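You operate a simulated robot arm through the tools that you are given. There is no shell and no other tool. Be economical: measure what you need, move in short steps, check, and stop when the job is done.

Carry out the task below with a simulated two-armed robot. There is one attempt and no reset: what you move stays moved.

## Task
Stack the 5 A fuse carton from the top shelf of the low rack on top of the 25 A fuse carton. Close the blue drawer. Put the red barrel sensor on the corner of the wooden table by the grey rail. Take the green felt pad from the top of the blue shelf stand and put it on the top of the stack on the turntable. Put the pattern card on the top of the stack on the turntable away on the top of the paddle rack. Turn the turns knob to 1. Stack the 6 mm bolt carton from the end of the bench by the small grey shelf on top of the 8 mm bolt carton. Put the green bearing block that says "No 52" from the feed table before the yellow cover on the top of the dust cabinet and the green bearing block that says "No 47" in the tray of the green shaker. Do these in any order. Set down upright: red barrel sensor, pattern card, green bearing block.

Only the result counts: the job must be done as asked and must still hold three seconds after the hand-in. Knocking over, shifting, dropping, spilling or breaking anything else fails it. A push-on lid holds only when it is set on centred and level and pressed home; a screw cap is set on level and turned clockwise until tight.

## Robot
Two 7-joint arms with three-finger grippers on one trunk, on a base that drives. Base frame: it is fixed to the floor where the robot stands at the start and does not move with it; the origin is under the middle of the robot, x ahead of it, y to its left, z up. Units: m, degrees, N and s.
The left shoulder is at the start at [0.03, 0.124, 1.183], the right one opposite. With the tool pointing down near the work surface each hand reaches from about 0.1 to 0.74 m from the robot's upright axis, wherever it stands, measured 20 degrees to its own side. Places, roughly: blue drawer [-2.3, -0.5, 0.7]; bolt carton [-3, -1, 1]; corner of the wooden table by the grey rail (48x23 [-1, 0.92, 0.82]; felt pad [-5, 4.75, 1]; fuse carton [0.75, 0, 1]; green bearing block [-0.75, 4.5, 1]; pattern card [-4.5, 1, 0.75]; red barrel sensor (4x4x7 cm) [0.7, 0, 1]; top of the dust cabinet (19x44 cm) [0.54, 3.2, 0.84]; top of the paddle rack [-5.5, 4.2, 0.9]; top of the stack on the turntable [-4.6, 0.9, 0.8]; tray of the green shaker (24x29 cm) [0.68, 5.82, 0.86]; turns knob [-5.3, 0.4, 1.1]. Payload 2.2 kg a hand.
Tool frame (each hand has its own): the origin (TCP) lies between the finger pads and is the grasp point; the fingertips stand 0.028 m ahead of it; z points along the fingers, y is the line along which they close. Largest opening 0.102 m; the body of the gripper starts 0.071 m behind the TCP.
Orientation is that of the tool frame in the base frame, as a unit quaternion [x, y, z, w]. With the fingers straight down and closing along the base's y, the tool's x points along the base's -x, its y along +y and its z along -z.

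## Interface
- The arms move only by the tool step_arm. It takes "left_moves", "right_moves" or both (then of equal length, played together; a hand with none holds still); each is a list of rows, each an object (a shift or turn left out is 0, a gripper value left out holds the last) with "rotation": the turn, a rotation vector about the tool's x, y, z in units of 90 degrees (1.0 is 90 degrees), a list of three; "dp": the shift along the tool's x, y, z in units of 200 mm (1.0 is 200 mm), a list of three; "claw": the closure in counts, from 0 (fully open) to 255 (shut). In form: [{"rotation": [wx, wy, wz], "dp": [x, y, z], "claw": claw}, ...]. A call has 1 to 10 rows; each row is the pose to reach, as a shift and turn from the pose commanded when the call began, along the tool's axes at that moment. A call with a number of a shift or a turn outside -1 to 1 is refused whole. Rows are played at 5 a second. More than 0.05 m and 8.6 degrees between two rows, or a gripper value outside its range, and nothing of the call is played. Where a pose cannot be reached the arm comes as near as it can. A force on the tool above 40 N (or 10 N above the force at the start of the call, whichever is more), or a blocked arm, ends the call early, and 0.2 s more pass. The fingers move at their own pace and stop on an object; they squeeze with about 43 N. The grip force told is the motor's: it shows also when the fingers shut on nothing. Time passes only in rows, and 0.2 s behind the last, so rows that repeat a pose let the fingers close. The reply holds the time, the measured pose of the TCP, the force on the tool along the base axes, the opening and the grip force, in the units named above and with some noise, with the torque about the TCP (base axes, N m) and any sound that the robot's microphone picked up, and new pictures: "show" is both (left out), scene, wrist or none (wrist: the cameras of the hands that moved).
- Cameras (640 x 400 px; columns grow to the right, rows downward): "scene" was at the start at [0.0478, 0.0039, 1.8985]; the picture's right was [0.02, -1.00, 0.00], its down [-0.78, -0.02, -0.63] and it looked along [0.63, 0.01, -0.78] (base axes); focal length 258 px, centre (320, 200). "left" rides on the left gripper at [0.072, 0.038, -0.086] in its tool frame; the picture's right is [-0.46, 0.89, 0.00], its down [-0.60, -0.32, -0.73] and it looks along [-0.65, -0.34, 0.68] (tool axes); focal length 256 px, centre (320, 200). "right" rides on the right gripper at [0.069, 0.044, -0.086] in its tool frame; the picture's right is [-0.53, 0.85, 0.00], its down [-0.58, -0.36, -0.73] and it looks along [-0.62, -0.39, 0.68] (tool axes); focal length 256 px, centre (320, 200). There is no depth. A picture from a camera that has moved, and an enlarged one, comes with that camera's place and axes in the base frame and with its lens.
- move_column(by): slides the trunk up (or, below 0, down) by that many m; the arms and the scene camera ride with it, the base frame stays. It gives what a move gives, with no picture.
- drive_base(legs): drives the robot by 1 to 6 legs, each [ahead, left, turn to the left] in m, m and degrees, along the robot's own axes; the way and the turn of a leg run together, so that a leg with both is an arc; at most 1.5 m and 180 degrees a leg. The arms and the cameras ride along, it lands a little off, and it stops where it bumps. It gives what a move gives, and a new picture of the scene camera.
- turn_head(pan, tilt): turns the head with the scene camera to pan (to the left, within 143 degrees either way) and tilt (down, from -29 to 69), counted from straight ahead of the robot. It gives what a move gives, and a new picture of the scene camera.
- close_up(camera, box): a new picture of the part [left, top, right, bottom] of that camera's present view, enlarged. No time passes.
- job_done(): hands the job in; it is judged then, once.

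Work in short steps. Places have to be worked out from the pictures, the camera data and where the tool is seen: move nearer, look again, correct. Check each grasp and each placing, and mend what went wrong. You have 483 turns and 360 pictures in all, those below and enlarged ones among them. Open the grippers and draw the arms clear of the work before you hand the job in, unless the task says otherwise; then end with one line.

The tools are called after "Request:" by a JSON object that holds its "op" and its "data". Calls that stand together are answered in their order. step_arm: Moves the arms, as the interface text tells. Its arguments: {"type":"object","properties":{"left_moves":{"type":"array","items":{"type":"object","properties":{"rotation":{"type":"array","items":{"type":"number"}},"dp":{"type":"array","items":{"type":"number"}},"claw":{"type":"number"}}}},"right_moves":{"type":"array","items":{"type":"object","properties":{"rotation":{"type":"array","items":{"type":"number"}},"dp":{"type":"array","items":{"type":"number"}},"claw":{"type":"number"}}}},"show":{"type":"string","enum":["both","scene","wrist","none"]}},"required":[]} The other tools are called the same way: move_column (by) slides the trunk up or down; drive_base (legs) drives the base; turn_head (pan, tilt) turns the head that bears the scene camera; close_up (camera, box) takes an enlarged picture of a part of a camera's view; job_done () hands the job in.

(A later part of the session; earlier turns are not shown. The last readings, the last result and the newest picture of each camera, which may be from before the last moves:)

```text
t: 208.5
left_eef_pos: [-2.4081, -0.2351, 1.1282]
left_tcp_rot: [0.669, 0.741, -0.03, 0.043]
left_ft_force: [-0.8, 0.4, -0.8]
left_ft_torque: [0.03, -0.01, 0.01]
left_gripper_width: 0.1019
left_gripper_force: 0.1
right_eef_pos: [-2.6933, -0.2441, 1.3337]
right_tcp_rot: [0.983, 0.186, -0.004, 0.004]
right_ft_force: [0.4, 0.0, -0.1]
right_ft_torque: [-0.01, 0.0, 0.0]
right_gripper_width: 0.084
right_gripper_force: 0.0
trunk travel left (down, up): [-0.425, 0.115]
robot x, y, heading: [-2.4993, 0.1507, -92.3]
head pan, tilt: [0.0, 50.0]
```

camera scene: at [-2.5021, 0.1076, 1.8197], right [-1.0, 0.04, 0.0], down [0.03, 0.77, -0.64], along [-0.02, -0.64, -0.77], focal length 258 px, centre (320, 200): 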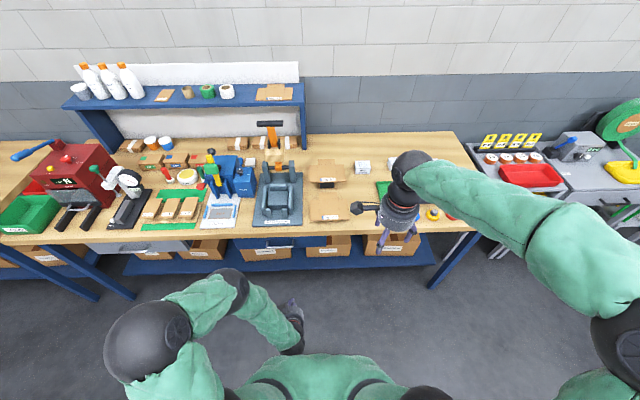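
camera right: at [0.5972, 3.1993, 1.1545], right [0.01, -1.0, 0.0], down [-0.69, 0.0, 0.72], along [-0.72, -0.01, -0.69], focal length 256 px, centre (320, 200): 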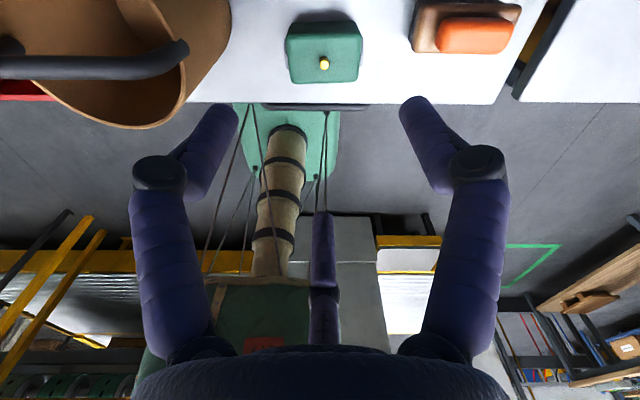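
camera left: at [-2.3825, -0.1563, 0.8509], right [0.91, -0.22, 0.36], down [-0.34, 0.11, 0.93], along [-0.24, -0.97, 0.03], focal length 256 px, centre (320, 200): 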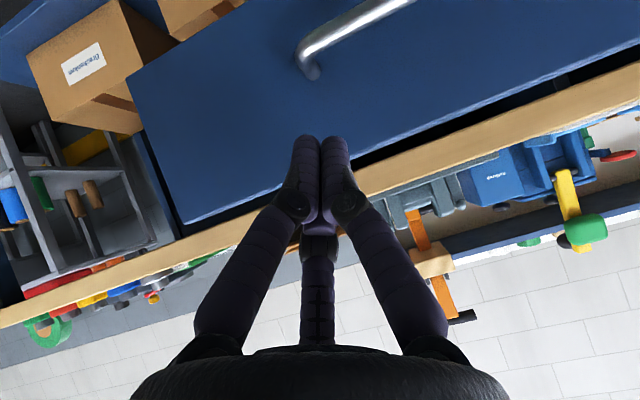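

I'll fix the small residual tilt, then drive to about (−2.7, −0.05) and look at the cartons.

Request:
{"op": "step_arm", "data": {"left_moves": [{"dp": [0, 0, -0.15], "rotation": [0, 0.065, 0]}, {"dp": [0, 0, -0.35], "rotation": [0, 0.065, 0]}], "show": "none"}}

Request:
{"op": "drive_base", "data": {"legs": [[0.2, -0.2, 2]]}}

Request:
{"op": "close_up", "data": {"camera": "scene", "box": [320, 100, 560, 250]}}

```text
t: 209.1
left_eef_pos: [-2.4099, -0.2279, 1.1977]
left_tcp_rot: [0.67, 0.742, 0.003, 0.005]
left_ft_force: [0.3, -0.2, -0.1]
left_ft_torque: [-0.02, -0.01, 0.0]
left_gripper_width: 0.102
left_gripper_force: 0.2
right_eef_pos: [-2.6924, -0.2446, 1.3354]
right_tcp_rot: [0.982, 0.186, -0.003, 0.005]
right_ft_force: [-0.2, 0.6, -0.3]
right_ft_torque: [-0.04, -0.02, 0.01]
right_gripper_width: 0.0841
right_gripper_force: 0.0
trunk travel left (down, up): [-0.425, 0.115]
robot x, y, heading: [-2.5021, 0.1533, -92.2]
head pan, tilt: [0.0, 50.0]
```

```text
t: 211.1
left_eef_pos: [-2.5972, -0.4199, 1.1967]
left_tcp_rot: [0.657, 0.754, 0.003, 0.005]
left_ft_force: [-0.5, -0.1, 0.1]
left_ft_torque: [0.01, 0.02, -0.01]
left_gripper_width: 0.1018
left_gripper_force: 0.0
right_eef_pos: [-2.8782, -0.4462, 1.3343]
right_tcp_rot: [0.979, 0.203, -0.003, 0.004]
right_ft_force: [-0.2, 0.1, 0.3]
right_ft_torque: [0.01, -0.04, -0.01]
right_gripper_width: 0.0844
right_gripper_force: 0.1
trunk travel left (down, up): [-0.425, 0.115]
robot x, y, heading: [-2.7038, -0.0466, -90.2]
head pan, tilt: [0.0, 50.0]
camera scene: at [-2.701, -0.0896, 1.8996], right [-1.0, 0.0, 0.0], down [0.0, 0.77, -0.64], along [0.0, -0.64, -0.77], focal length 258 px, centre (320, 200)
```

scene: 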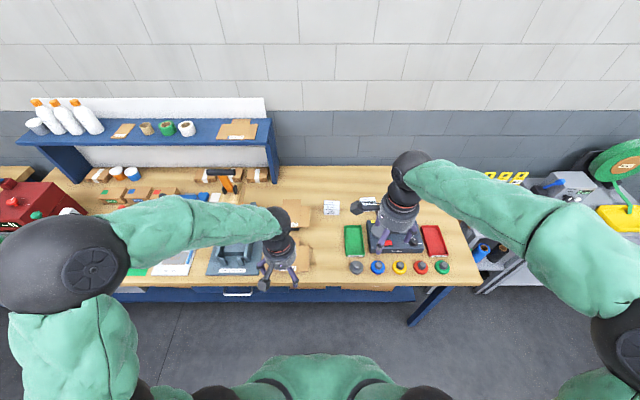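

```text
2.67 times, centred on (440, 175) of scene
camera zoom: at [-2.701, -0.0896, 1.8996], right [-1.0, 0.0, 0.0], down [0.0, 0.77, -0.64], along [0.0, -0.64, -0.77], focal length 687 px, centre (0, 267)
```

zoom: 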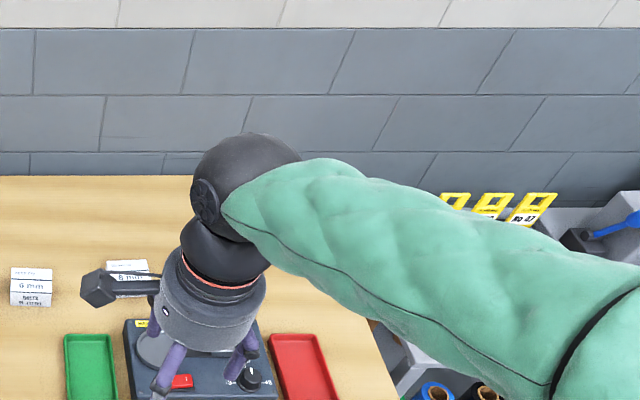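

The right arm hides the cartons, so I'll use its wrist camera.

Request:
{"op": "close_up", "data": {"camera": "right", "box": [0, 0, 640, 400]}}

Request:
{"op": "close_up", "data": {"camera": "scene", "box": [310, 185, 390, 235]}}

```text
1.00 times, centred on (320, 200) of right (not enlarged: the box is as wide or as high as the picture)
camera zoom: at [-2.798, -0.4606, 1.4201], right [-0.15, -0.99, 0.01], down [-0.67, 0.11, 0.73], along [-0.73, 0.11, -0.68], focal length 256 px, centre (320, 200)
```

zoom: 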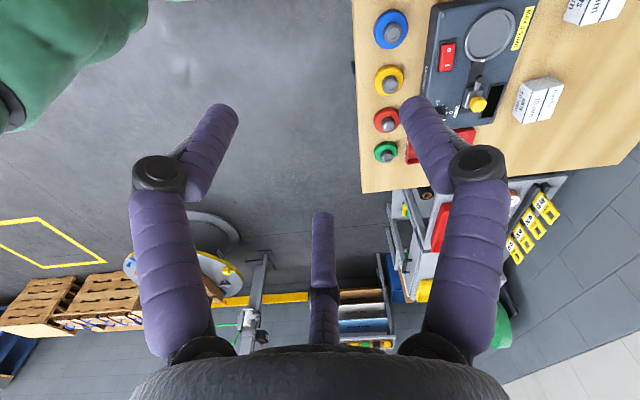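

```text
8.00 times, centred on (350, 210) of scene
camera zoom: at [-2.701, -0.0896, 1.8996], right [-1.0, 0.0, 0.0], down [0.0, 0.77, -0.64], along [0.0, -0.64, -0.77], focal length 2060 px, centre (80, 120)
```

zoom: 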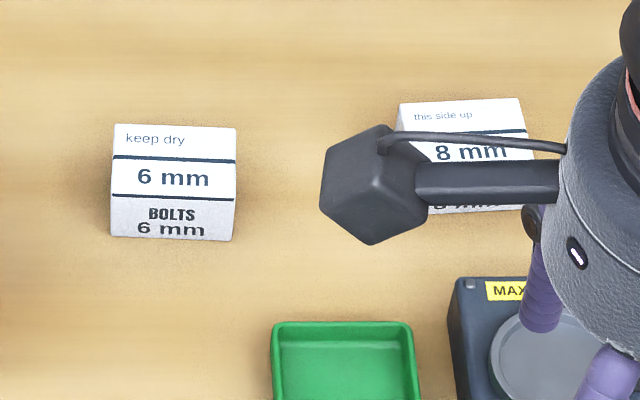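

Request:
{"op": "close_up", "data": {"camera": "right", "box": [480, 0, 640, 140]}}

```text
2.86 times, centred on (560, 70) of right
camera zoom: at [-2.798, -0.4606, 1.4201], right [-0.15, -0.99, 0.01], down [-0.67, 0.11, 0.73], along [-0.73, 0.11, -0.68], focal length 731 px, centre (-366, 571)
```

zoom: 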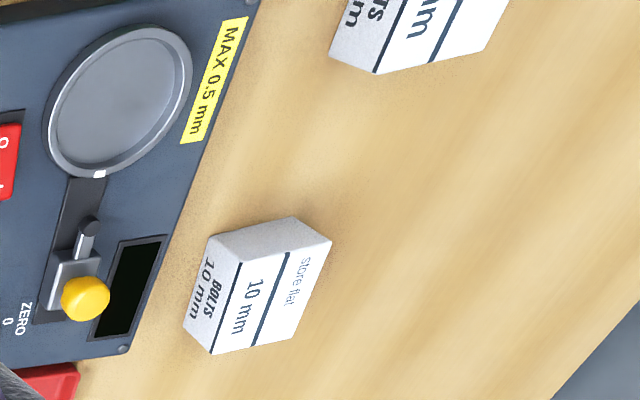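

The cartons are labelled: 6 mm (left), 8 mm (middle), 10 mm. I'll move the base a bit closer, swing the left hand over the 6 mm carton and turn it +18°.

Request:
{"op": "drive_base", "data": {"legs": [[0.08, 0, 0]]}}

Request:
{"op": "step_arm", "data": {"right_moves": [{"dp": [0.1, 0, -0.1]}, {"dp": [0.2, 0, -0.2]}, {"dp": [0.3, 0, -0.2]}, {"dp": [0.5, 0, -0.2]}, {"dp": [0.7, 0, -0.2]}], "left_moves": [{"dp": [-0.1, -0.15, 0], "rotation": [0, 0, -0.05], "claw": 40}, {"dp": [-0.25, -0.3, 0], "rotation": [0, 0, -0.1]}, {"dp": [-0.4, -0.45, 0], "rotation": [0, 0, -0.15]}, {"dp": [-0.55, -0.6, 0], "rotation": [0, 0, -0.2]}, {"dp": [-0.72, -0.72, 0], "rotation": [0, 0, -0.2]}], "show": "both"}}

```text
t: 212.2
left_eef_pos: [-2.5961, -0.5, 1.1969]
left_tcp_rot: [0.657, 0.754, 0.004, 0.005]
left_ft_force: [0.8, -0.5, 0.3]
left_ft_torque: [0.01, 0.01, -0.01]
left_gripper_width: 0.102
left_gripper_force: 0.0
right_eef_pos: [-2.8786, -0.5268, 1.3335]
right_tcp_rot: [0.979, 0.203, -0.005, 0.004]
right_ft_force: [0.1, -0.5, -0.3]
right_ft_torque: [0.04, 0.03, 0.0]
right_gripper_width: 0.084
right_gripper_force: 0.0
trunk travel left (down, up): [-0.425, 0.115]
robot x, y, heading: [-2.7026, -0.1211, -90.0]
head pan, tilt: [0.0, 50.0]
camera scene: at [-2.7009, -0.17, 1.8996], right [-1.0, 0.0, 0.0], down [0.0, 0.77, -0.64], along [0.0, -0.64, -0.77], focal length 258 px, centre (320, 200)
```

scene: 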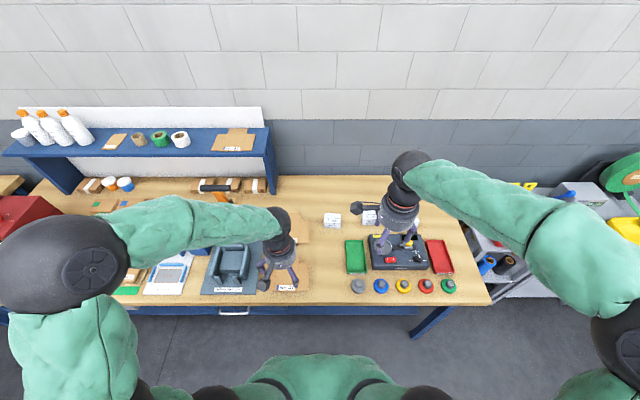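

```text
t: 213.3
left_eef_pos: [-2.7209, -0.6624, 1.1933]
left_tcp_rot: [0.529, 0.848, 0.004, 0.006]
left_ft_force: [0.1, -0.4, -1.0]
left_ft_torque: [0.03, 0.0, -0.02]
left_gripper_width: 0.086
left_gripper_force: 0.0
right_eef_pos: [-2.7484, -0.4733, 1.3725]
right_tcp_rot: [0.979, 0.203, -0.003, 0.003]
right_ft_force: [-0.3, -0.3, -0.1]
right_ft_torque: [0.02, 0.01, 0.01]
right_gripper_width: 0.084
right_gripper_force: 0.1
trunk travel left (down, up): [-0.425, 0.115]
robot x, y, heading: [-2.7027, -0.121, -90.0]
head pan, tilt: [0.0, 50.0]
camera scene: at [-2.7001, -0.1705, 1.8995], right [-1.0, 0.0, 0.0], down [0.0, 0.77, -0.64], along [0.0, -0.64, -0.77], focal length 258 px, centre (320, 200)
camera right: at [-2.6672, -0.4872, 1.4583], right [-0.15, -0.99, 0.01], down [-0.67, 0.11, 0.73], along [-0.73, 0.11, -0.68], focal length 256 px, centre (320, 200)
camera left: at [-2.7196, -0.5797, 1.2796], right [1.0, -0.03, 0.01], down [-0.03, -0.68, 0.73], along [-0.01, -0.73, -0.68], focal length 256 px, centre (320, 200)
```

scene: 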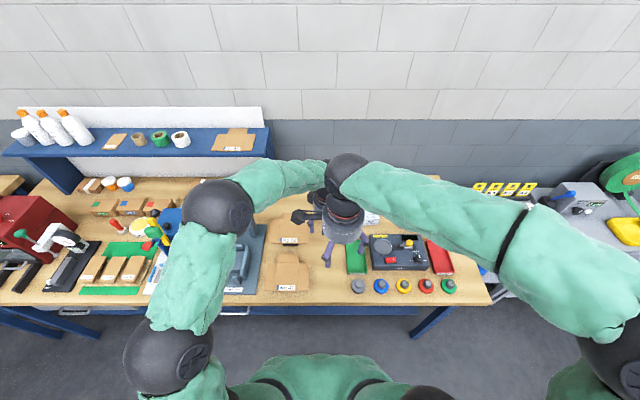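
right: 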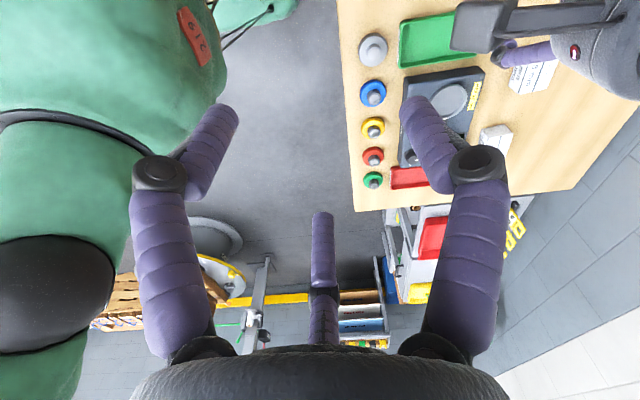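
left: 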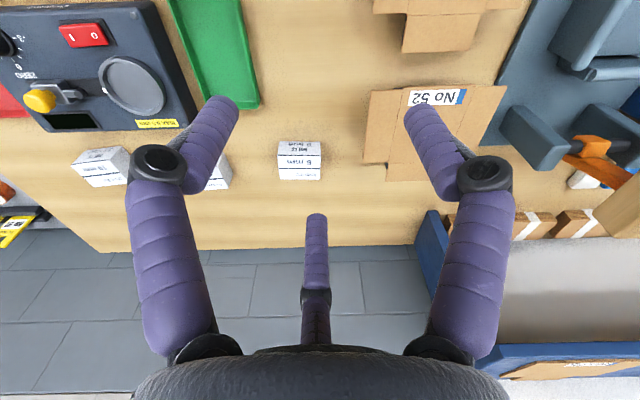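

The left wrist view shows the 6 mm carton clearly at about (−2.752, −0.81). I'll move the right hand away to the west and bring the left over the carton.

Request:
{"op": "step_arm", "data": {"right_moves": [{"dp": [-0.16, -0.16, 0]}, {"dp": [-0.32, -0.32, 0]}, {"dp": [-0.48, -0.48, 0]}, {"dp": [-0.64, -0.64, 0]}, {"dp": [-0.8, -0.8, 0]}, {"dp": [-0.96, -0.96, 0]}], "show": "none"}}

Request:
{"op": "step_arm", "data": {"left_moves": [{"dp": [-0.14, -0.11, 0]}, {"dp": [-0.28, -0.22, 0.1]}, {"dp": [-0.42, -0.33, 0.25]}, {"dp": [-0.56, -0.446, 0.4]}], "show": "wrist"}}

Request:
{"op": "close_up", "data": {"camera": "scene", "box": [280, 170, 440, 270]}}

```text
t: 214.8
left_eef_pos: [-2.7211, -0.6607, 1.195]
left_tcp_rot: [0.53, 0.848, 0.003, 0.006]
left_ft_force: [0.6, -0.6, -0.3]
left_ft_torque: [0.02, 0.01, -0.01]
left_gripper_width: 0.0859
left_gripper_force: 0.1
right_eef_pos: [-3.0015, -0.3692, 1.3707]
right_tcp_rot: [0.979, 0.204, -0.002, 0.005]
right_ft_force: [0.4, 0.1, -0.1]
right_ft_torque: [-0.05, 0.01, 0.03]
right_gripper_width: 0.0839
right_gripper_force: 0.1
trunk travel left (down, up): [-0.425, 0.115]
robot x, y, heading: [-2.7002, -0.1206, -90.0]
head pan, tilt: [0.0, 50.0]
```

```text
t: 215.8
left_eef_pos: [-2.7496, -0.8033, 1.1129]
left_tcp_rot: [0.531, 0.848, 0.002, 0.007]
left_ft_force: [-0.1, -0.9, 1.3]
left_ft_torque: [0.08, 0.03, 0.01]
left_gripper_width: 0.0861
left_gripper_force: 0.1
right_eef_pos: [-3.0019, -0.3705, 1.3695]
right_tcp_rot: [0.979, 0.203, -0.002, 0.004]
right_ft_force: [-0.4, 0.0, -0.7]
right_ft_torque: [0.03, -0.02, 0.0]
right_gripper_width: 0.0842
right_gripper_force: 0.0
trunk travel left (down, up): [-0.425, 0.115]
robot x, y, heading: [-2.7036, -0.1225, -90.1]
head pan, tilt: [0.0, 50.0]
camera left: at [-2.7494, -0.7201, 1.1993], right [1.0, -0.03, 0.01], down [-0.03, -0.68, 0.73], along [-0.01, -0.73, -0.68], focal length 256 px, centre (320, 200)
```

left: 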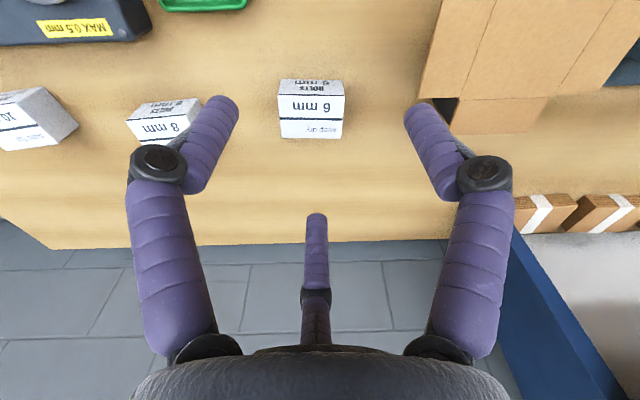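

```text
4.00 times, centred on (360, 220) of scene
camera zoom: at [-2.7022, -0.171, 1.8995], right [-1.0, 0.0, 0.0], down [0.0, 0.77, -0.64], along [0.0, -0.64, -0.77], focal length 1030 px, centre (160, 120)
```

zoom: 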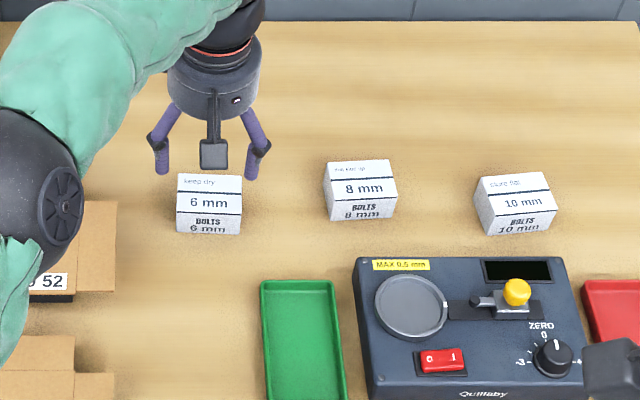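

Solving scale from both views gives a carton about 76 mm wide, top z≈0.905, centre about (−2.760, −0.88), so the bench top is near 0.865. I need to be closer and will drive ahead 7 cm.

Request:
{"op": "drive_base", "data": {"legs": [[0.07, 0, 0]]}}

Request:
{"op": "close_up", "data": {"camera": "left", "box": [0, 0, 640, 400]}}

```text
t: 216.8
left_eef_pos: [-2.7512, -0.8715, 1.1127]
left_tcp_rot: [0.532, 0.847, 0.003, 0.005]
left_ft_force: [0.0, -0.3, 0.0]
left_ft_torque: [0.05, 0.02, 0.02]
left_gripper_width: 0.0856
left_gripper_force: 0.1
right_eef_pos: [-3.0023, -0.4404, 1.37]
right_tcp_rot: [0.979, 0.202, -0.003, 0.004]
right_ft_force: [0.5, -0.4, -0.3]
right_ft_torque: [0.06, -0.01, 0.0]
right_gripper_width: 0.084
right_gripper_force: 0.0
trunk travel left (down, up): [-0.425, 0.115]
robot x, y, heading: [-2.6992, -0.1912, -90.0]
head pan, tilt: [0.0, 50.0]
camera scene: at [-2.7013, -0.2401, 1.8995], right [-1.0, 0.0, 0.0], down [0.0, 0.77, -0.64], along [0.0, -0.64, -0.77], focal length 258 px, centre (320, 200)
```

scene: 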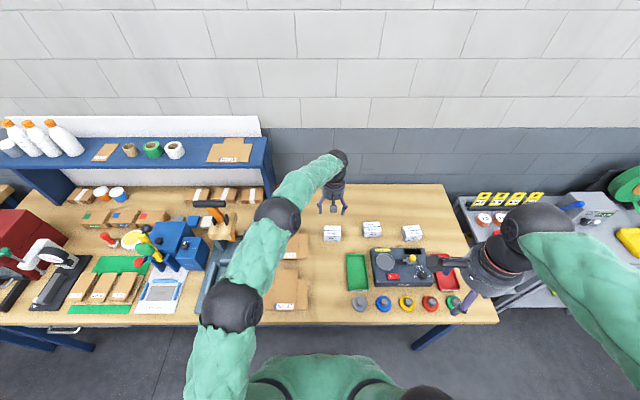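

```text
1.00 times, centred on (320, 200) of left (not enlarged: the box is as wide or as high as the picture)
camera zoom: at [-2.7501, -0.7883, 1.1989], right [1.0, -0.03, 0.01], down [-0.03, -0.68, 0.73], along [-0.02, -0.73, -0.68], focal length 256 px, centre (320, 200)
```

zoom: 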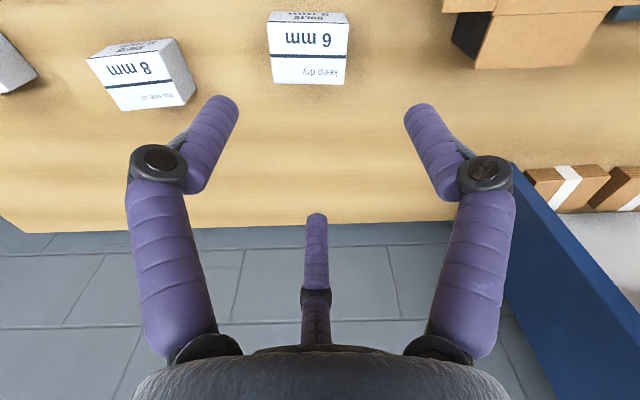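

Parallax puts the carton's centre at about (−2.761, −0.877), top z≈0.915. I'll centre and descend to just above it.

Request:
{"op": "step_arm", "data": {"left_moves": [{"dp": [0.033, -0.04, 0.15]}, {"dp": [0.033, -0.04, 0.35]}, {"dp": [0.033, -0.04, 0.55]}, {"dp": [0.033, -0.04, 0.75]}], "show": "wrist"}}

Request:
{"op": "close_up", "data": {"camera": "scene", "box": [280, 180, 440, 280]}}

```text
t: 217.8
left_eef_pos: [-2.7592, -0.8694, 0.9633]
left_tcp_rot: [0.531, 0.847, 0.002, 0.006]
left_ft_force: [0.6, 0.0, 1.1]
left_ft_torque: [0.04, -0.02, 0.01]
left_gripper_width: 0.086
left_gripper_force: 0.1
right_eef_pos: [-3.0022, -0.44, 1.3707]
right_tcp_rot: [0.979, 0.203, -0.003, 0.004]
right_ft_force: [-0.8, -0.3, -0.6]
right_ft_torque: [0.03, 0.01, 0.01]
right_gripper_width: 0.0837
right_gripper_force: 0.1
trunk travel left (down, up): [-0.425, 0.115]
robot x, y, heading: [-2.7017, -0.1942, -90.2]
head pan, tilt: [0.0, 50.0]
camera left: at [-2.7579, -0.7863, 1.0496], right [1.0, -0.03, 0.01], down [-0.03, -0.68, 0.73], along [-0.02, -0.73, -0.68], focal length 256 px, centre (320, 200)
```

left: 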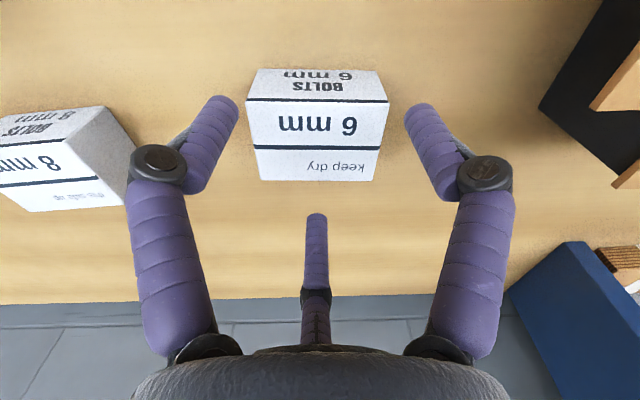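

```text
4.00 times, centred on (360, 230) of scene
camera zoom: at [-2.7014, -0.239, 1.8996], right [-1.0, 0.0, 0.0], down [0.0, 0.77, -0.64], along [0.0, -0.64, -0.77], focal length 1030 px, centre (160, 80)
```

zoom: 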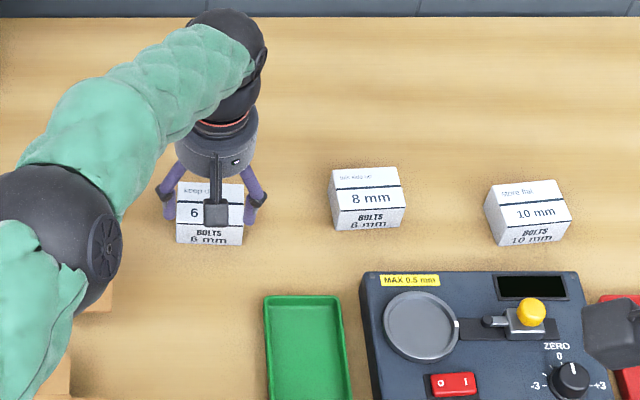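

Refined: top z≈0.925, centre (−2.7615, −0.872). I'll descend to about 0.91 and close.

Request:
{"op": "step_arm", "data": {"left_moves": [{"dp": [0.027, 0, 0.08]}, {"dp": [0.027, 0, 0.16]}, {"dp": [0.027, 0, 0.22]}, {"dp": [0.027, 0, 0.265]}, {"dp": [0.027, 0, 0.265], "claw": 255}, {"dp": [0.027, 0, 0.265], "claw": 255}, {"dp": [0.027, 0, 0.265], "claw": 255}], "show": "wrist"}}

```text
t: 219.4
left_eef_pos: [-2.7614, -0.8628, 0.9118]
left_tcp_rot: [0.531, 0.847, 0.002, 0.006]
left_ft_force: [0.0, -1.6, 2.4]
left_ft_torque: [-0.12, 0.09, -0.02]
left_gripper_width: 0.0696
left_gripper_force: 43.1
right_eef_pos: [-3.0008, -0.4387, 1.37]
right_tcp_rot: [0.979, 0.203, -0.004, 0.004]
right_ft_force: [0.8, 0.9, 0.0]
right_ft_torque: [0.0, -0.03, 0.01]
right_gripper_width: 0.0838
right_gripper_force: 0.0
trunk travel left (down, up): [-0.425, 0.115]
robot x, y, heading: [-2.7019, -0.1909, -89.9]
head pan, tilt: [0.0, 50.0]
camera left: at [-2.7598, -0.7793, 0.9977], right [1.0, -0.03, 0.01], down [-0.03, -0.68, 0.73], along [-0.02, -0.73, -0.68], focal length 256 px, centre (320, 200)
```

left: 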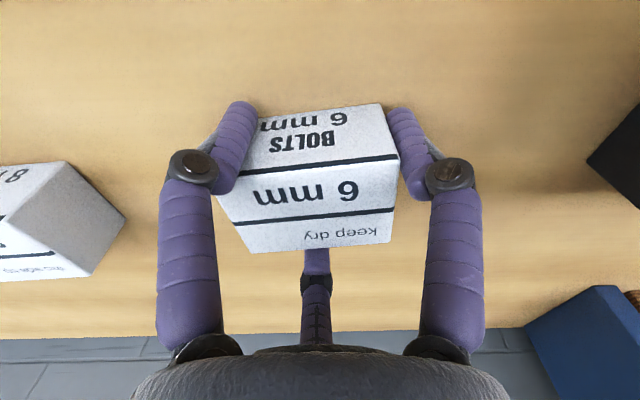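

The carton is gripped at 0.0696. The 8 mm carton's centre is about (−2.940, −0.890), so I'll lift and strafe the base 0.17 m to the right rather than reach across.

Request:
{"op": "step_arm", "data": {"left_moves": [{"dp": [0, 0, -0.1], "claw": 255}, {"dp": [0, 0, -0.3]}, {"dp": [0, 0, -0.5]}, {"dp": [0, 0, -0.6]}], "show": "none"}}

Request:
{"op": "drive_base", "data": {"legs": [[0, -0.174, 0]]}}

Request:
{"op": "close_up", "data": {"camera": "left", "box": [0, 0, 640, 400]}}

Request:
{"op": "close_up", "data": {"camera": "scene", "box": [280, 190, 376, 250]}}

```text
t: 220.4
left_eef_pos: [-2.7632, -0.8632, 1.0292]
left_tcp_rot: [0.531, 0.847, 0.005, 0.006]
left_ft_force: [-0.5, 0.6, -2.6]
left_ft_torque: [-0.02, 0.01, 0.0]
left_gripper_width: 0.0693
left_gripper_force: 43.3
right_eef_pos: [-3.0015, -0.4388, 1.3715]
right_tcp_rot: [0.979, 0.202, -0.003, 0.005]
right_ft_force: [-0.1, 0.7, 0.2]
right_ft_torque: [-0.01, 0.0, 0.03]
right_gripper_width: 0.0836
right_gripper_force: 0.0
trunk travel left (down, up): [-0.425, 0.115]
robot x, y, heading: [-2.7013, -0.19, -90.2]
head pan, tilt: [0.0, 50.0]
```

```text
t: 221.9
left_eef_pos: [-2.9399, -0.8631, 1.0298]
left_tcp_rot: [0.531, 0.848, 0.002, 0.006]
left_ft_force: [-0.8, -0.1, -2.1]
left_ft_torque: [0.03, 0.0, 0.0]
left_gripper_width: 0.0691
left_gripper_force: 42.9
right_eef_pos: [-3.1812, -0.439, 1.3696]
right_tcp_rot: [0.979, 0.203, -0.003, 0.004]
right_ft_force: [0.7, 0.1, 0.7]
right_ft_torque: [0.0, -0.07, 0.01]
right_gripper_width: 0.0841
right_gripper_force: 0.1
trunk travel left (down, up): [-0.425, 0.115]
robot x, y, heading: [-2.8776, -0.1897, -90.0]
head pan, tilt: [0.0, 50.0]
camera scene: at [-2.8803, -0.2377, 1.8996], right [-1.0, 0.0, 0.0], down [0.0, 0.77, -0.64], along [0.0, -0.64, -0.77], focal length 258 px, centre (320, 200)
```

scene: 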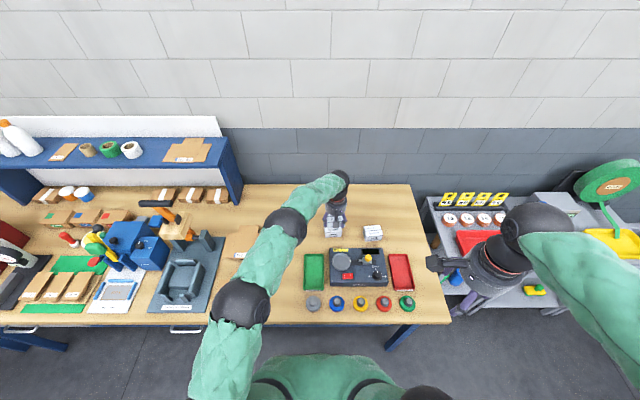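

```text
1.00 times, centred on (320, 200) of left (not enlarged: the box is as wide or as high as the picture)
camera zoom: at [-2.94, -0.7808, 1.1155], right [1.0, -0.03, 0.01], down [-0.03, -0.68, 0.73], along [-0.01, -0.73, -0.68], focal length 256 px, centre (320, 200)
```

zoom: 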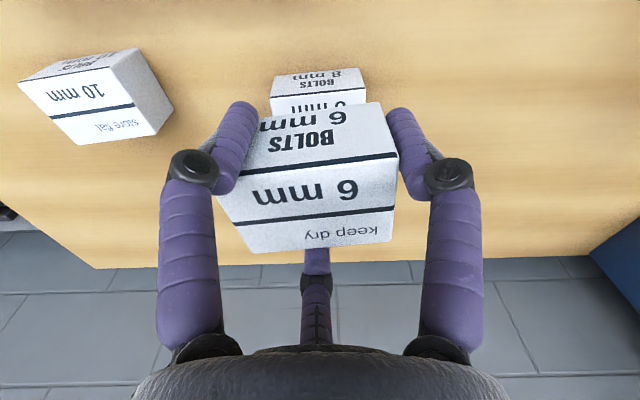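

```text
6.67 times, centred on (328, 220) of scene
camera zoom: at [-2.8803, -0.2377, 1.8996], right [-1.0, 0.0, 0.0], down [0.0, 0.77, -0.64], along [0.0, -0.64, -0.77], focal length 1716 px, centre (267, 67)
```

zoom: 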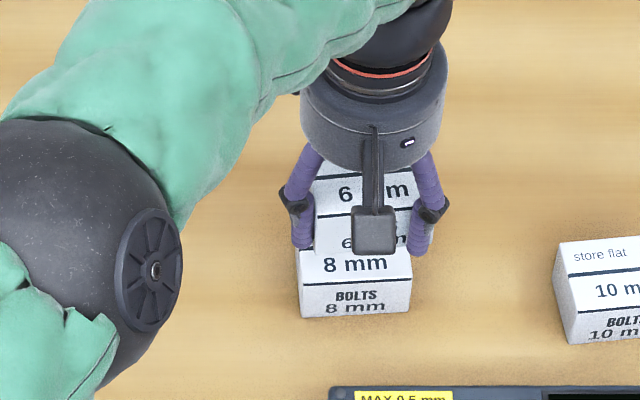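

I'll take a tighter zoom to align the bottom edge of the held carton with the 8 mm carton's top.

Request:
{"op": "close_up", "data": {"camera": "scene", "box": [316, 210, 348, 242]}}

```text
12.50 times, centred on (332, 226) of scene
camera zoom: at [-2.8803, -0.2377, 1.8996], right [-1.0, 0.0, 0.0], down [0.0, 0.77, -0.64], along [0.0, -0.64, -0.77], focal length 3218 px, centre (170, -125)
```

zoom: 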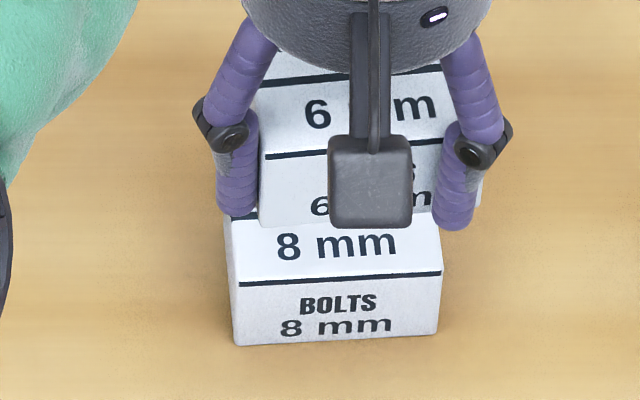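

The correction is about (+6, −22) mm. I'll apply it and descend to about 1.5 cm above contact.

Request:
{"op": "step_arm", "data": {"left_moves": [{"dp": [-0.112, -0.021, 0]}, {"dp": [-0.112, -0.021, 0.15]}, {"dp": [-0.112, -0.021, 0.31]}], "show": "none"}}

Request:
{"op": "close_up", "data": {"camera": "scene", "box": [316, 210, 348, 242]}}

```text
t: 222.7
left_eef_pos: [-2.9358, -0.8872, 0.9681]
left_tcp_rot: [0.53, 0.848, 0.002, 0.005]
left_ft_force: [0.4, -0.4, -1.8]
left_ft_torque: [0.09, 0.03, 0.01]
left_gripper_width: 0.0684
left_gripper_force: 42.8
right_eef_pos: [-3.1786, -0.4399, 1.37]
right_tcp_rot: [0.979, 0.204, -0.004, 0.004]
right_ft_force: [0.8, 0.2, 0.1]
right_ft_torque: [0.01, -0.02, -0.04]
right_gripper_width: 0.0839
right_gripper_force: 0.0
trunk travel left (down, up): [-0.425, 0.115]
robot x, y, heading: [-2.8779, -0.1948, -89.8]
head pan, tilt: [0.0, 50.0]
```

```text
12.50 times, centred on (332, 226) of scene
camera zoom: at [-2.8786, -0.2386, 1.8995], right [-1.0, 0.0, 0.0], down [0.0, 0.77, -0.64], along [0.0, -0.64, -0.77], focal length 3218 px, centre (170, -125)
```

zoom: 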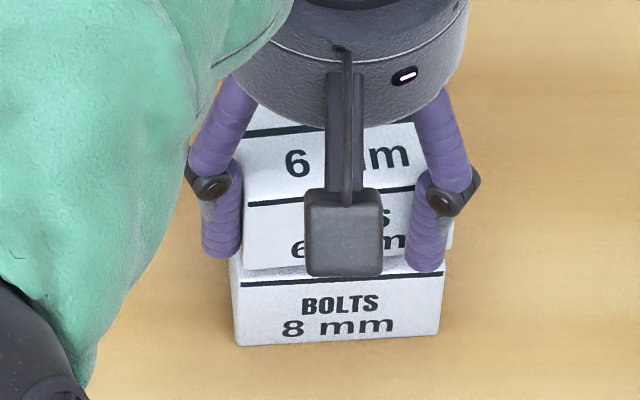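

Nearly aligned, with about 3 mm left in each axis. I'll correct and lower to contact.

Request:
{"op": "step_arm", "data": {"left_moves": [{"dp": [-0.02, 0.007, 0.02]}, {"dp": [-0.02, 0.007, 0.04]}, {"dp": [-0.02, 0.007, 0.06]}, {"dp": [-0.02, 0.007, 0.075]}, {"dp": [-0.02, 0.007, 0.09]}, {"dp": [-0.02, 0.007, 0.1]}], "show": "none"}}

Request:
{"op": "close_up", "data": {"camera": "scene", "box": [316, 210, 348, 242]}}

```text
t: 224.1
left_eef_pos: [-2.9304, -0.8901, 0.9566]
left_tcp_rot: [0.53, 0.848, -0.005, 0.009]
left_ft_force: [-1.6, 5.0, 39.6]
left_ft_torque: [0.17, 0.74, -0.65]
left_gripper_width: 0.0686
left_gripper_force: 43.7
right_eef_pos: [-3.1782, -0.4348, 1.3711]
right_tcp_rot: [0.979, 0.204, -0.004, 0.006]
right_ft_force: [0.3, 0.6, 0.3]
right_ft_torque: [0.0, 0.0, 0.01]
right_gripper_width: 0.0844
right_gripper_force: 0.0
trunk travel left (down, up): [-0.425, 0.115]
robot x, y, heading: [-2.8814, -0.1911, -90.0]
head pan, tilt: [0.0, 50.0]
```

```text
12.50 times, centred on (332, 226) of scene
camera zoom: at [-2.8789, -0.2314, 1.9001], right [-1.0, 0.0, 0.0], down [0.0, 0.76, -0.65], along [0.0, -0.65, -0.76], focal length 3218 px, centre (170, -125)
```

zoom: 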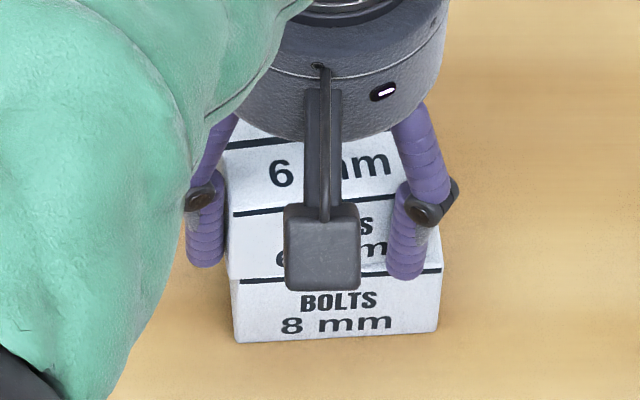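

Firm contact with the stack aligned within about 4 mm. I'll ease off the pressure, then open and lift.

Request:
{"op": "step_arm", "data": {"left_moves": [{"dp": [0, 0, -0.02]}, {"dp": [0, 0, -0.03]}, {"dp": [0, 0, -0.03], "claw": 60}, {"dp": [0, 0, -0.03], "claw": 30}, {"dp": [0, 0, -0.03], "claw": 30}, {"dp": [0, 0, -0.2]}, {"dp": [0, 0, -0.4]}, {"dp": [0, 0, -0.6]}, {"dp": [0, 0, -0.8]}], "show": "wrist"}}

Request:
{"op": "close_up", "data": {"camera": "scene", "box": [300, 200, 364, 240]}}

```text
t: 226.1
left_eef_pos: [-2.9318, -0.887, 1.1073]
left_tcp_rot: [0.531, 0.847, 0.002, 0.006]
left_ft_force: [1.3, 0.7, 0.1]
left_ft_torque: [-0.04, 0.01, -0.02]
left_gripper_width: 0.0901
left_gripper_force: 0.0
right_eef_pos: [-3.1796, -0.438, 1.3699]
right_tcp_rot: [0.979, 0.204, -0.004, 0.004]
right_ft_force: [-0.2, 0.4, -0.4]
right_ft_torque: [-0.02, 0.01, 0.06]
right_gripper_width: 0.0841
right_gripper_force: 0.0
trunk travel left (down, up): [-0.425, 0.115]
robot x, y, heading: [-2.878, -0.1942, -90.1]
head pan, tilt: [0.0, 50.0]
camera left: at [-2.9315, -0.8049, 1.1936], right [1.0, -0.03, 0.01], down [-0.03, -0.68, 0.73], along [-0.01, -0.73, -0.68], focal length 256 px, centre (320, 200)
```

left: 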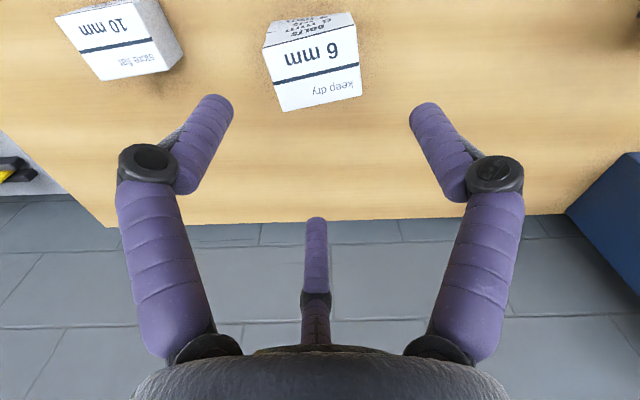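

```text
10.00 times, centred on (332, 220) of scene
camera zoom: at [-2.879, -0.2363, 1.8996], right [-1.0, 0.0, 0.0], down [0.0, 0.77, -0.64], along [0.0, -0.64, -0.77], focal length 2575 px, centre (200, 0)
```

zoom: 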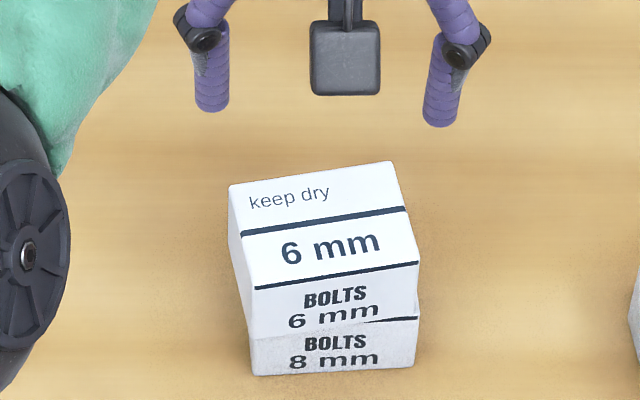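

The 6 mm carton rests on the 8 mm one, slightly turned but stable and centred. I'll retract the left hand and back off toward the turntable.

Request:
{"op": "step_arm", "data": {"left_moves": [{"dp": [0, 0, -0.2]}, {"dp": [0, 0, -0.4]}, {"dp": [0.18, 0.09, -0.5]}, {"dp": [0.36, 0.18, -0.5]}, {"dp": [0.54, 0.27, -0.5]}, {"dp": [0.72, 0.36, -0.5]}, {"dp": [0.9, 0.45, -0.5]}, {"dp": [1.0, 0.5, -0.5]}], "show": "none"}}

Request:
{"op": "drive_base", "data": {"legs": [[-0.45, 0, 0]]}}

Request:
{"op": "turn_head", "data": {"pan": -70, "tilt": 20}}

```text
t: 227.9
left_eef_pos: [-2.9313, -0.6656, 1.2075]
left_tcp_rot: [0.531, 0.847, 0.002, 0.006]
left_ft_force: [0.3, -0.4, -0.1]
left_ft_torque: [-0.01, 0.0, 0.01]
left_gripper_width: 0.0901
left_gripper_force: 0.1
right_eef_pos: [-3.1788, -0.4387, 1.3698]
right_tcp_rot: [0.979, 0.203, -0.004, 0.003]
right_ft_force: [-0.7, 0.3, -0.6]
right_ft_torque: [-0.04, 0.0, 0.0]
right_gripper_width: 0.0839
right_gripper_force: 0.0
trunk travel left (down, up): [-0.425, 0.115]
robot x, y, heading: [-2.8766, -0.1907, -89.8]
head pan, tilt: [0.0, 50.0]
```

```text
t: 230.6
left_eef_pos: [-2.9357, -0.2095, 1.2065]
left_tcp_rot: [0.539, 0.843, 0.002, 0.005]
left_ft_force: [-0.4, 0.6, 0.0]
left_ft_torque: [-0.01, -0.02, -0.02]
left_gripper_width: 0.0902
left_gripper_force: 0.1
right_eef_pos: [-3.1792, 0.0232, 1.3694]
right_tcp_rot: [0.981, 0.194, -0.004, 0.004]
right_ft_force: [-0.4, 0.7, -0.3]
right_ft_torque: [-0.02, 0.03, 0.04]
right_gripper_width: 0.0841
right_gripper_force: 0.1
trunk travel left (down, up): [-0.425, 0.115]
robot x, y, heading: [-2.8777, 0.2656, -90.9]
head pan, tilt: [0.0, 50.0]
camera scene: at [-2.8752, 0.2191, 1.8996], right [-1.0, 0.02, 0.0], down [0.02, 0.77, -0.64], along [-0.01, -0.64, -0.77], focal length 258 px, centre (320, 200)
```

scene: 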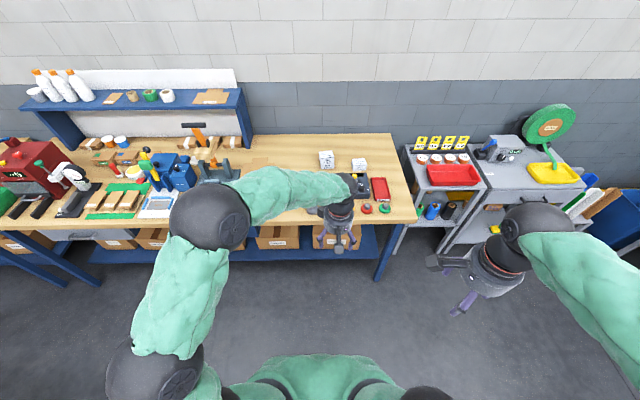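

```text
t: 232.0
left_eef_pos: [-2.9348, -0.2086, 1.2058]
left_tcp_rot: [0.539, 0.842, 0.002, 0.005]
left_ft_force: [0.2, 0.8, 0.4]
left_ft_torque: [0.01, -0.02, 0.04]
left_gripper_width: 0.0901
left_gripper_force: 0.1
right_eef_pos: [-3.1805, 0.0228, 1.3699]
right_tcp_rot: [0.981, 0.194, -0.004, 0.004]
right_ft_force: [0.5, -0.1, 0.8]
right_ft_torque: [-0.03, 0.01, 0.05]
right_gripper_width: 0.0841
right_gripper_force: 0.1
trunk travel left (down, up): [-0.425, 0.115]
robot x, y, heading: [-2.8726, 0.2639, -91.4]
head pan, tilt: [-70.0, 20.0]
camera scene: at [-2.9618, 0.2654, 1.9452], right [-0.32, 0.95, 0.0], down [0.32, 0.11, -0.94], along [-0.89, -0.3, -0.34], focal length 258 px, centre (320, 200)
```

scene: 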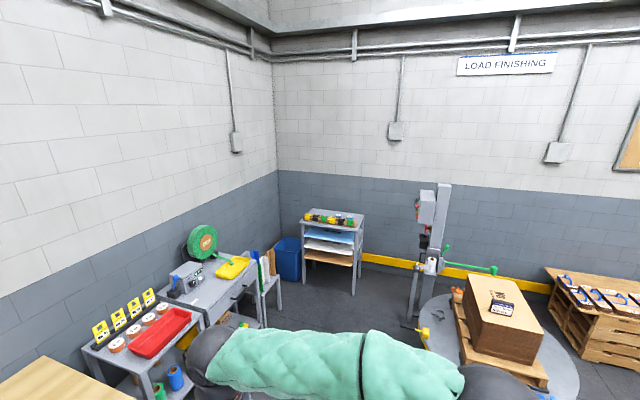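

The turntable with the stack, the wrapper post and the "Load finishing" area are to the west. I'll turn to face west and approach.

Request:
{"op": "drive_base", "data": {"legs": [[0, 0, -88.5], [0.45, -0.45, 0]]}}

Request:
{"op": "turn_head", "data": {"pan": 0, "tilt": 35}}

```text
t: 239.4
left_eef_pos: [-3.7973, 0.7839, 1.2064]
left_tcp_rot: [0.976, 0.219, -0.003, 0.006]
left_ft_force: [0.7, -0.7, -0.3]
left_ft_torque: [0.01, -0.02, 0.01]
left_gripper_width: 0.09
left_gripper_force: 0.1
right_eef_pos: [-3.5671, 1.0307, 1.3694]
right_tcp_rot: [0.834, -0.552, -0.005, 0.001]
right_ft_force: [-0.3, 0.0, 0.1]
right_ft_torque: [0.0, -0.04, -0.01]
right_gripper_width: 0.084
right_gripper_force: 0.0
trunk travel left (down, up): [-0.425, 0.115]
robot x, y, heading: [-3.3228, 0.729, 179.0]
head pan, tilt: [-70.0, 20.0]
camera scene: at [-3.3238, 0.8188, 1.9452], right [0.94, 0.33, 0.0], down [0.11, -0.32, -0.94], along [-0.31, 0.89, -0.34], focal length 258 px, centre (320, 200)
```

scene: 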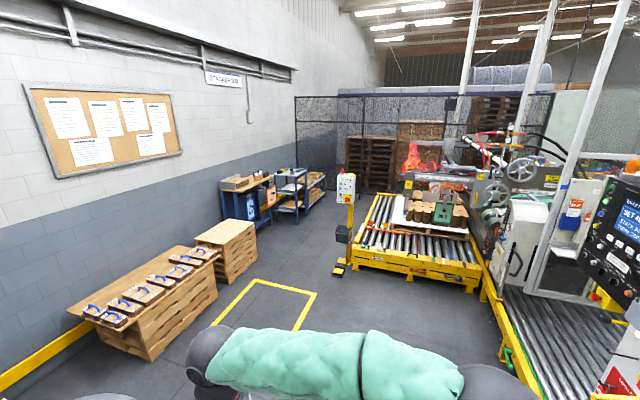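

```text
t: 240.8
left_eef_pos: [-3.7967, 0.7836, 1.2063]
left_tcp_rot: [0.976, 0.219, -0.002, 0.006]
left_ft_force: [0.6, -0.1, 0.3]
left_ft_torque: [0.01, 0.01, -0.03]
left_gripper_width: 0.0901
left_gripper_force: 0.2
right_eef_pos: [-3.5665, 1.0299, 1.3702]
right_tcp_rot: [0.833, -0.553, -0.005, 0.001]
right_ft_force: [0.5, -0.7, -0.2]
right_ft_torque: [-0.02, 0.03, -0.02]
right_gripper_width: 0.0845
right_gripper_force: 0.0
trunk travel left (down, up): [-0.425, 0.115]
robot x, y, heading: [-3.3252, 0.7267, 179.4]
head pan, tilt: [0.0, 35.0]
camera scene: at [-3.3807, 0.7316, 1.9214], right [0.01, 1.0, 0.0], down [0.57, -0.01, -0.82], along [-0.82, 0.01, -0.57], focal length 258 px, centre (320, 200)
```

scene: 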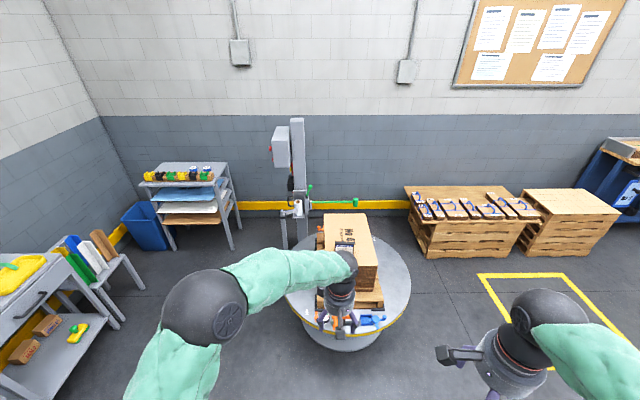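

I'll zoom in on the turntable stack.

Request:
{"op": "close_up", "data": {"camera": "scene", "box": [250, 110, 430, 350]}}

Request:
{"op": "close_up", "data": {"camera": "left", "box": [0, 0, 640, 400]}}

```text
1.67 times, centred on (340, 230) of scene
camera zoom: at [-3.3807, 0.7316, 1.9214], right [0.01, 1.0, 0.0], down [0.57, -0.01, -0.82], along [-0.82, 0.01, -0.57], focal length 429 px, centre (287, 150)
```

zoom: 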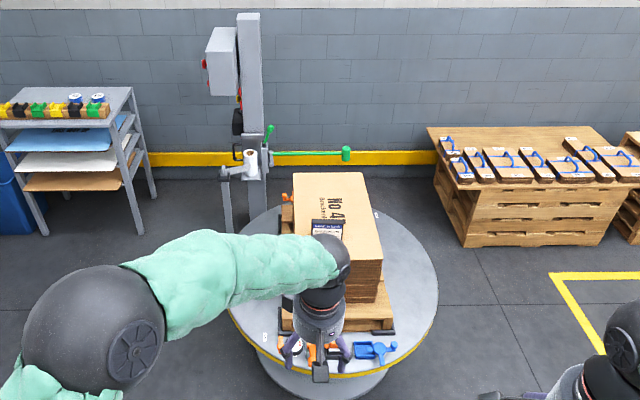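

```text
1.00 times, centred on (320, 200) of left (not enlarged: the box is as wide or as high as the picture)
camera zoom: at [-3.7156, 0.7832, 1.2929], right [-0.04, -1.0, 0.01], down [-0.68, 0.04, 0.73], along [-0.73, 0.02, -0.68], focal length 256 px, centre (320, 200)
```

zoom: 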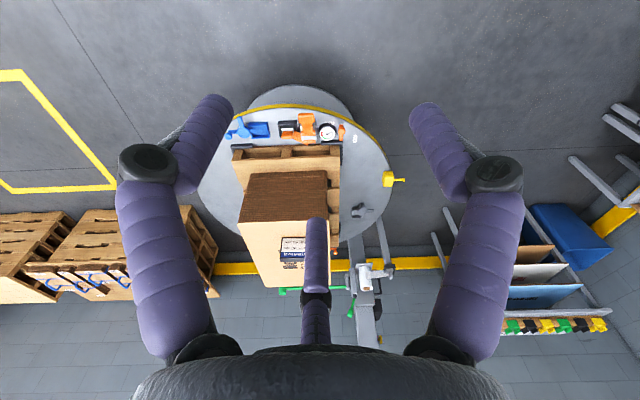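

The pattern card stands on the stack near (−4.5, 0.89), and the stack top is about x −4.82…−4.34. I'll shift the left hand aside and drive forward 0.5 m.

Request:
{"op": "step_arm", "data": {"left_moves": [{"dp": [-0.09, 0.2, 0]}, {"dp": [-0.18, 0.4, 0]}, {"dp": [-0.27, 0.6, 0]}, {"dp": [-0.36, 0.8, 0]}, {"dp": [-0.45, 0.95, 0]}], "show": "none"}}

Request:
{"op": "drive_base", "data": {"legs": [[0.5, 0, 0]]}}

Request:
{"op": "turn_head", "data": {"pan": 0, "tilt": 50}}

Request:
{"op": "close_up", "data": {"camera": "scene", "box": [270, 110, 430, 270]}}

```text
t: 242.0
left_eef_pos: [-3.7984, 0.5706, 1.2094]
left_tcp_rot: [0.976, 0.218, -0.002, 0.005]
left_ft_force: [0.4, -1.1, -0.4]
left_ft_torque: [0.03, 0.0, 0.0]
left_gripper_width: 0.0899
left_gripper_force: 0.0
right_eef_pos: [-3.5677, 1.0292, 1.3703]
right_tcp_rot: [0.833, -0.554, -0.005, 0.001]
right_ft_force: [0.6, -0.4, -0.5]
right_ft_torque: [0.0, 0.0, 0.03]
right_gripper_width: 0.0843
right_gripper_force: 0.1
trunk travel left (down, up): [-0.425, 0.115]
robot x, y, heading: [-3.3203, 0.7269, 179.6]
head pan, tilt: [0.0, 35.0]
```

```text
t: 244.9
left_eef_pos: [-4.2995, 0.5689, 1.2103]
left_tcp_rot: [0.974, 0.225, -0.002, 0.006]
left_ft_force: [0.0, -0.2, 0.2]
left_ft_torque: [0.0, -0.01, -0.02]
left_gripper_width: 0.09
left_gripper_force: 0.0
right_eef_pos: [-4.073, 1.0308, 1.3703]
right_tcp_rot: [0.837, -0.548, -0.006, 0.001]
right_ft_force: [0.3, 0.5, 0.1]
right_ft_torque: [0.05, -0.01, 0.02]
right_gripper_width: 0.084
right_gripper_force: 0.1
trunk travel left (down, up): [-0.425, 0.115]
robot x, y, heading: [-3.8265, 0.7314, 180.1]
head pan, tilt: [0.0, 35.0]
camera scene: at [-3.8843, 0.7339, 1.9213], right [0.0, 1.0, 0.0], down [0.57, 0.0, -0.82], along [-0.82, 0.0, -0.57], focal length 258 px, centre (320, 200)
```

scene: 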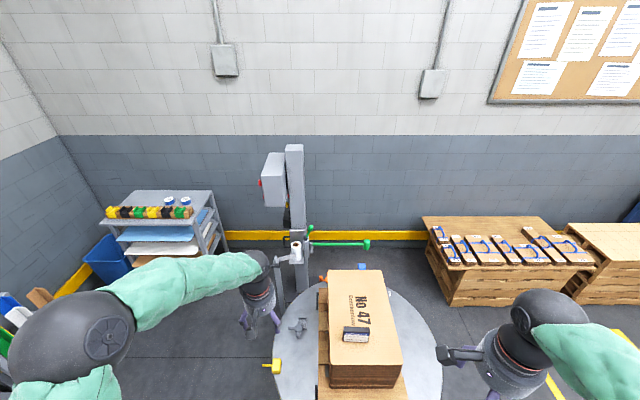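

```text
t: 245.7
left_eef_pos: [-4.2989, 0.568, 1.2107]
left_tcp_rot: [0.974, 0.225, -0.002, 0.005]
left_ft_force: [0.2, -0.2, -0.4]
left_ft_torque: [-0.01, 0.02, -0.02]
left_gripper_width: 0.0899
left_gripper_force: 0.1
right_eef_pos: [-4.0718, 1.0296, 1.3705]
right_tcp_rot: [0.836, -0.549, -0.005, 0.0]
right_ft_force: [0.5, -0.5, -0.7]
right_ft_torque: [0.02, 0.01, 0.02]
right_gripper_width: 0.0841
right_gripper_force: 0.0
trunk travel left (down, up): [-0.425, 0.115]
robot x, y, heading: [-3.8286, 0.7278, 180.0]
head pan, tilt: [0.0, 50.0]
camera scene: at [-3.8726, 0.7339, 1.8997], right [0.0, 1.0, 0.0], down [0.77, 0.0, -0.64], along [-0.64, 0.0, -0.77], focal length 258 px, centre (320, 200)
```

scene: 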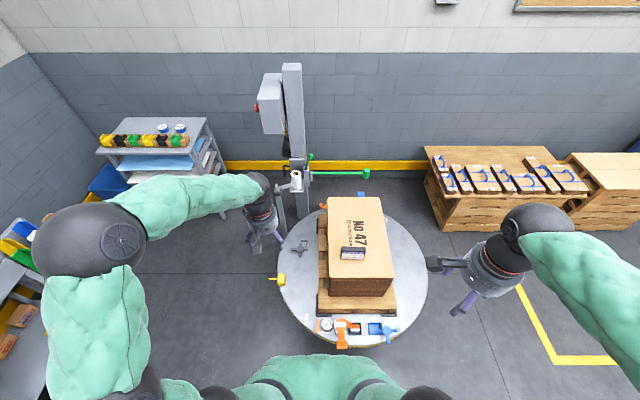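

```text
2.50 times, centred on (350, 190) of scene
camera zoom: at [-3.8726, 0.7339, 1.8997], right [0.0, 1.0, 0.0], down [0.77, 0.0, -0.64], along [-0.64, 0.0, -0.77], focal length 644 px, centre (245, 225)
```

zoom: 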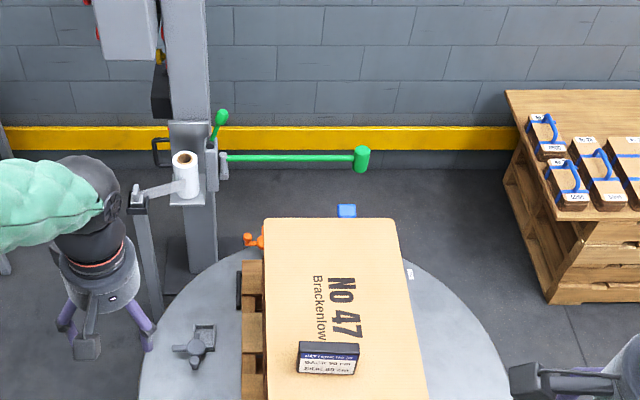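

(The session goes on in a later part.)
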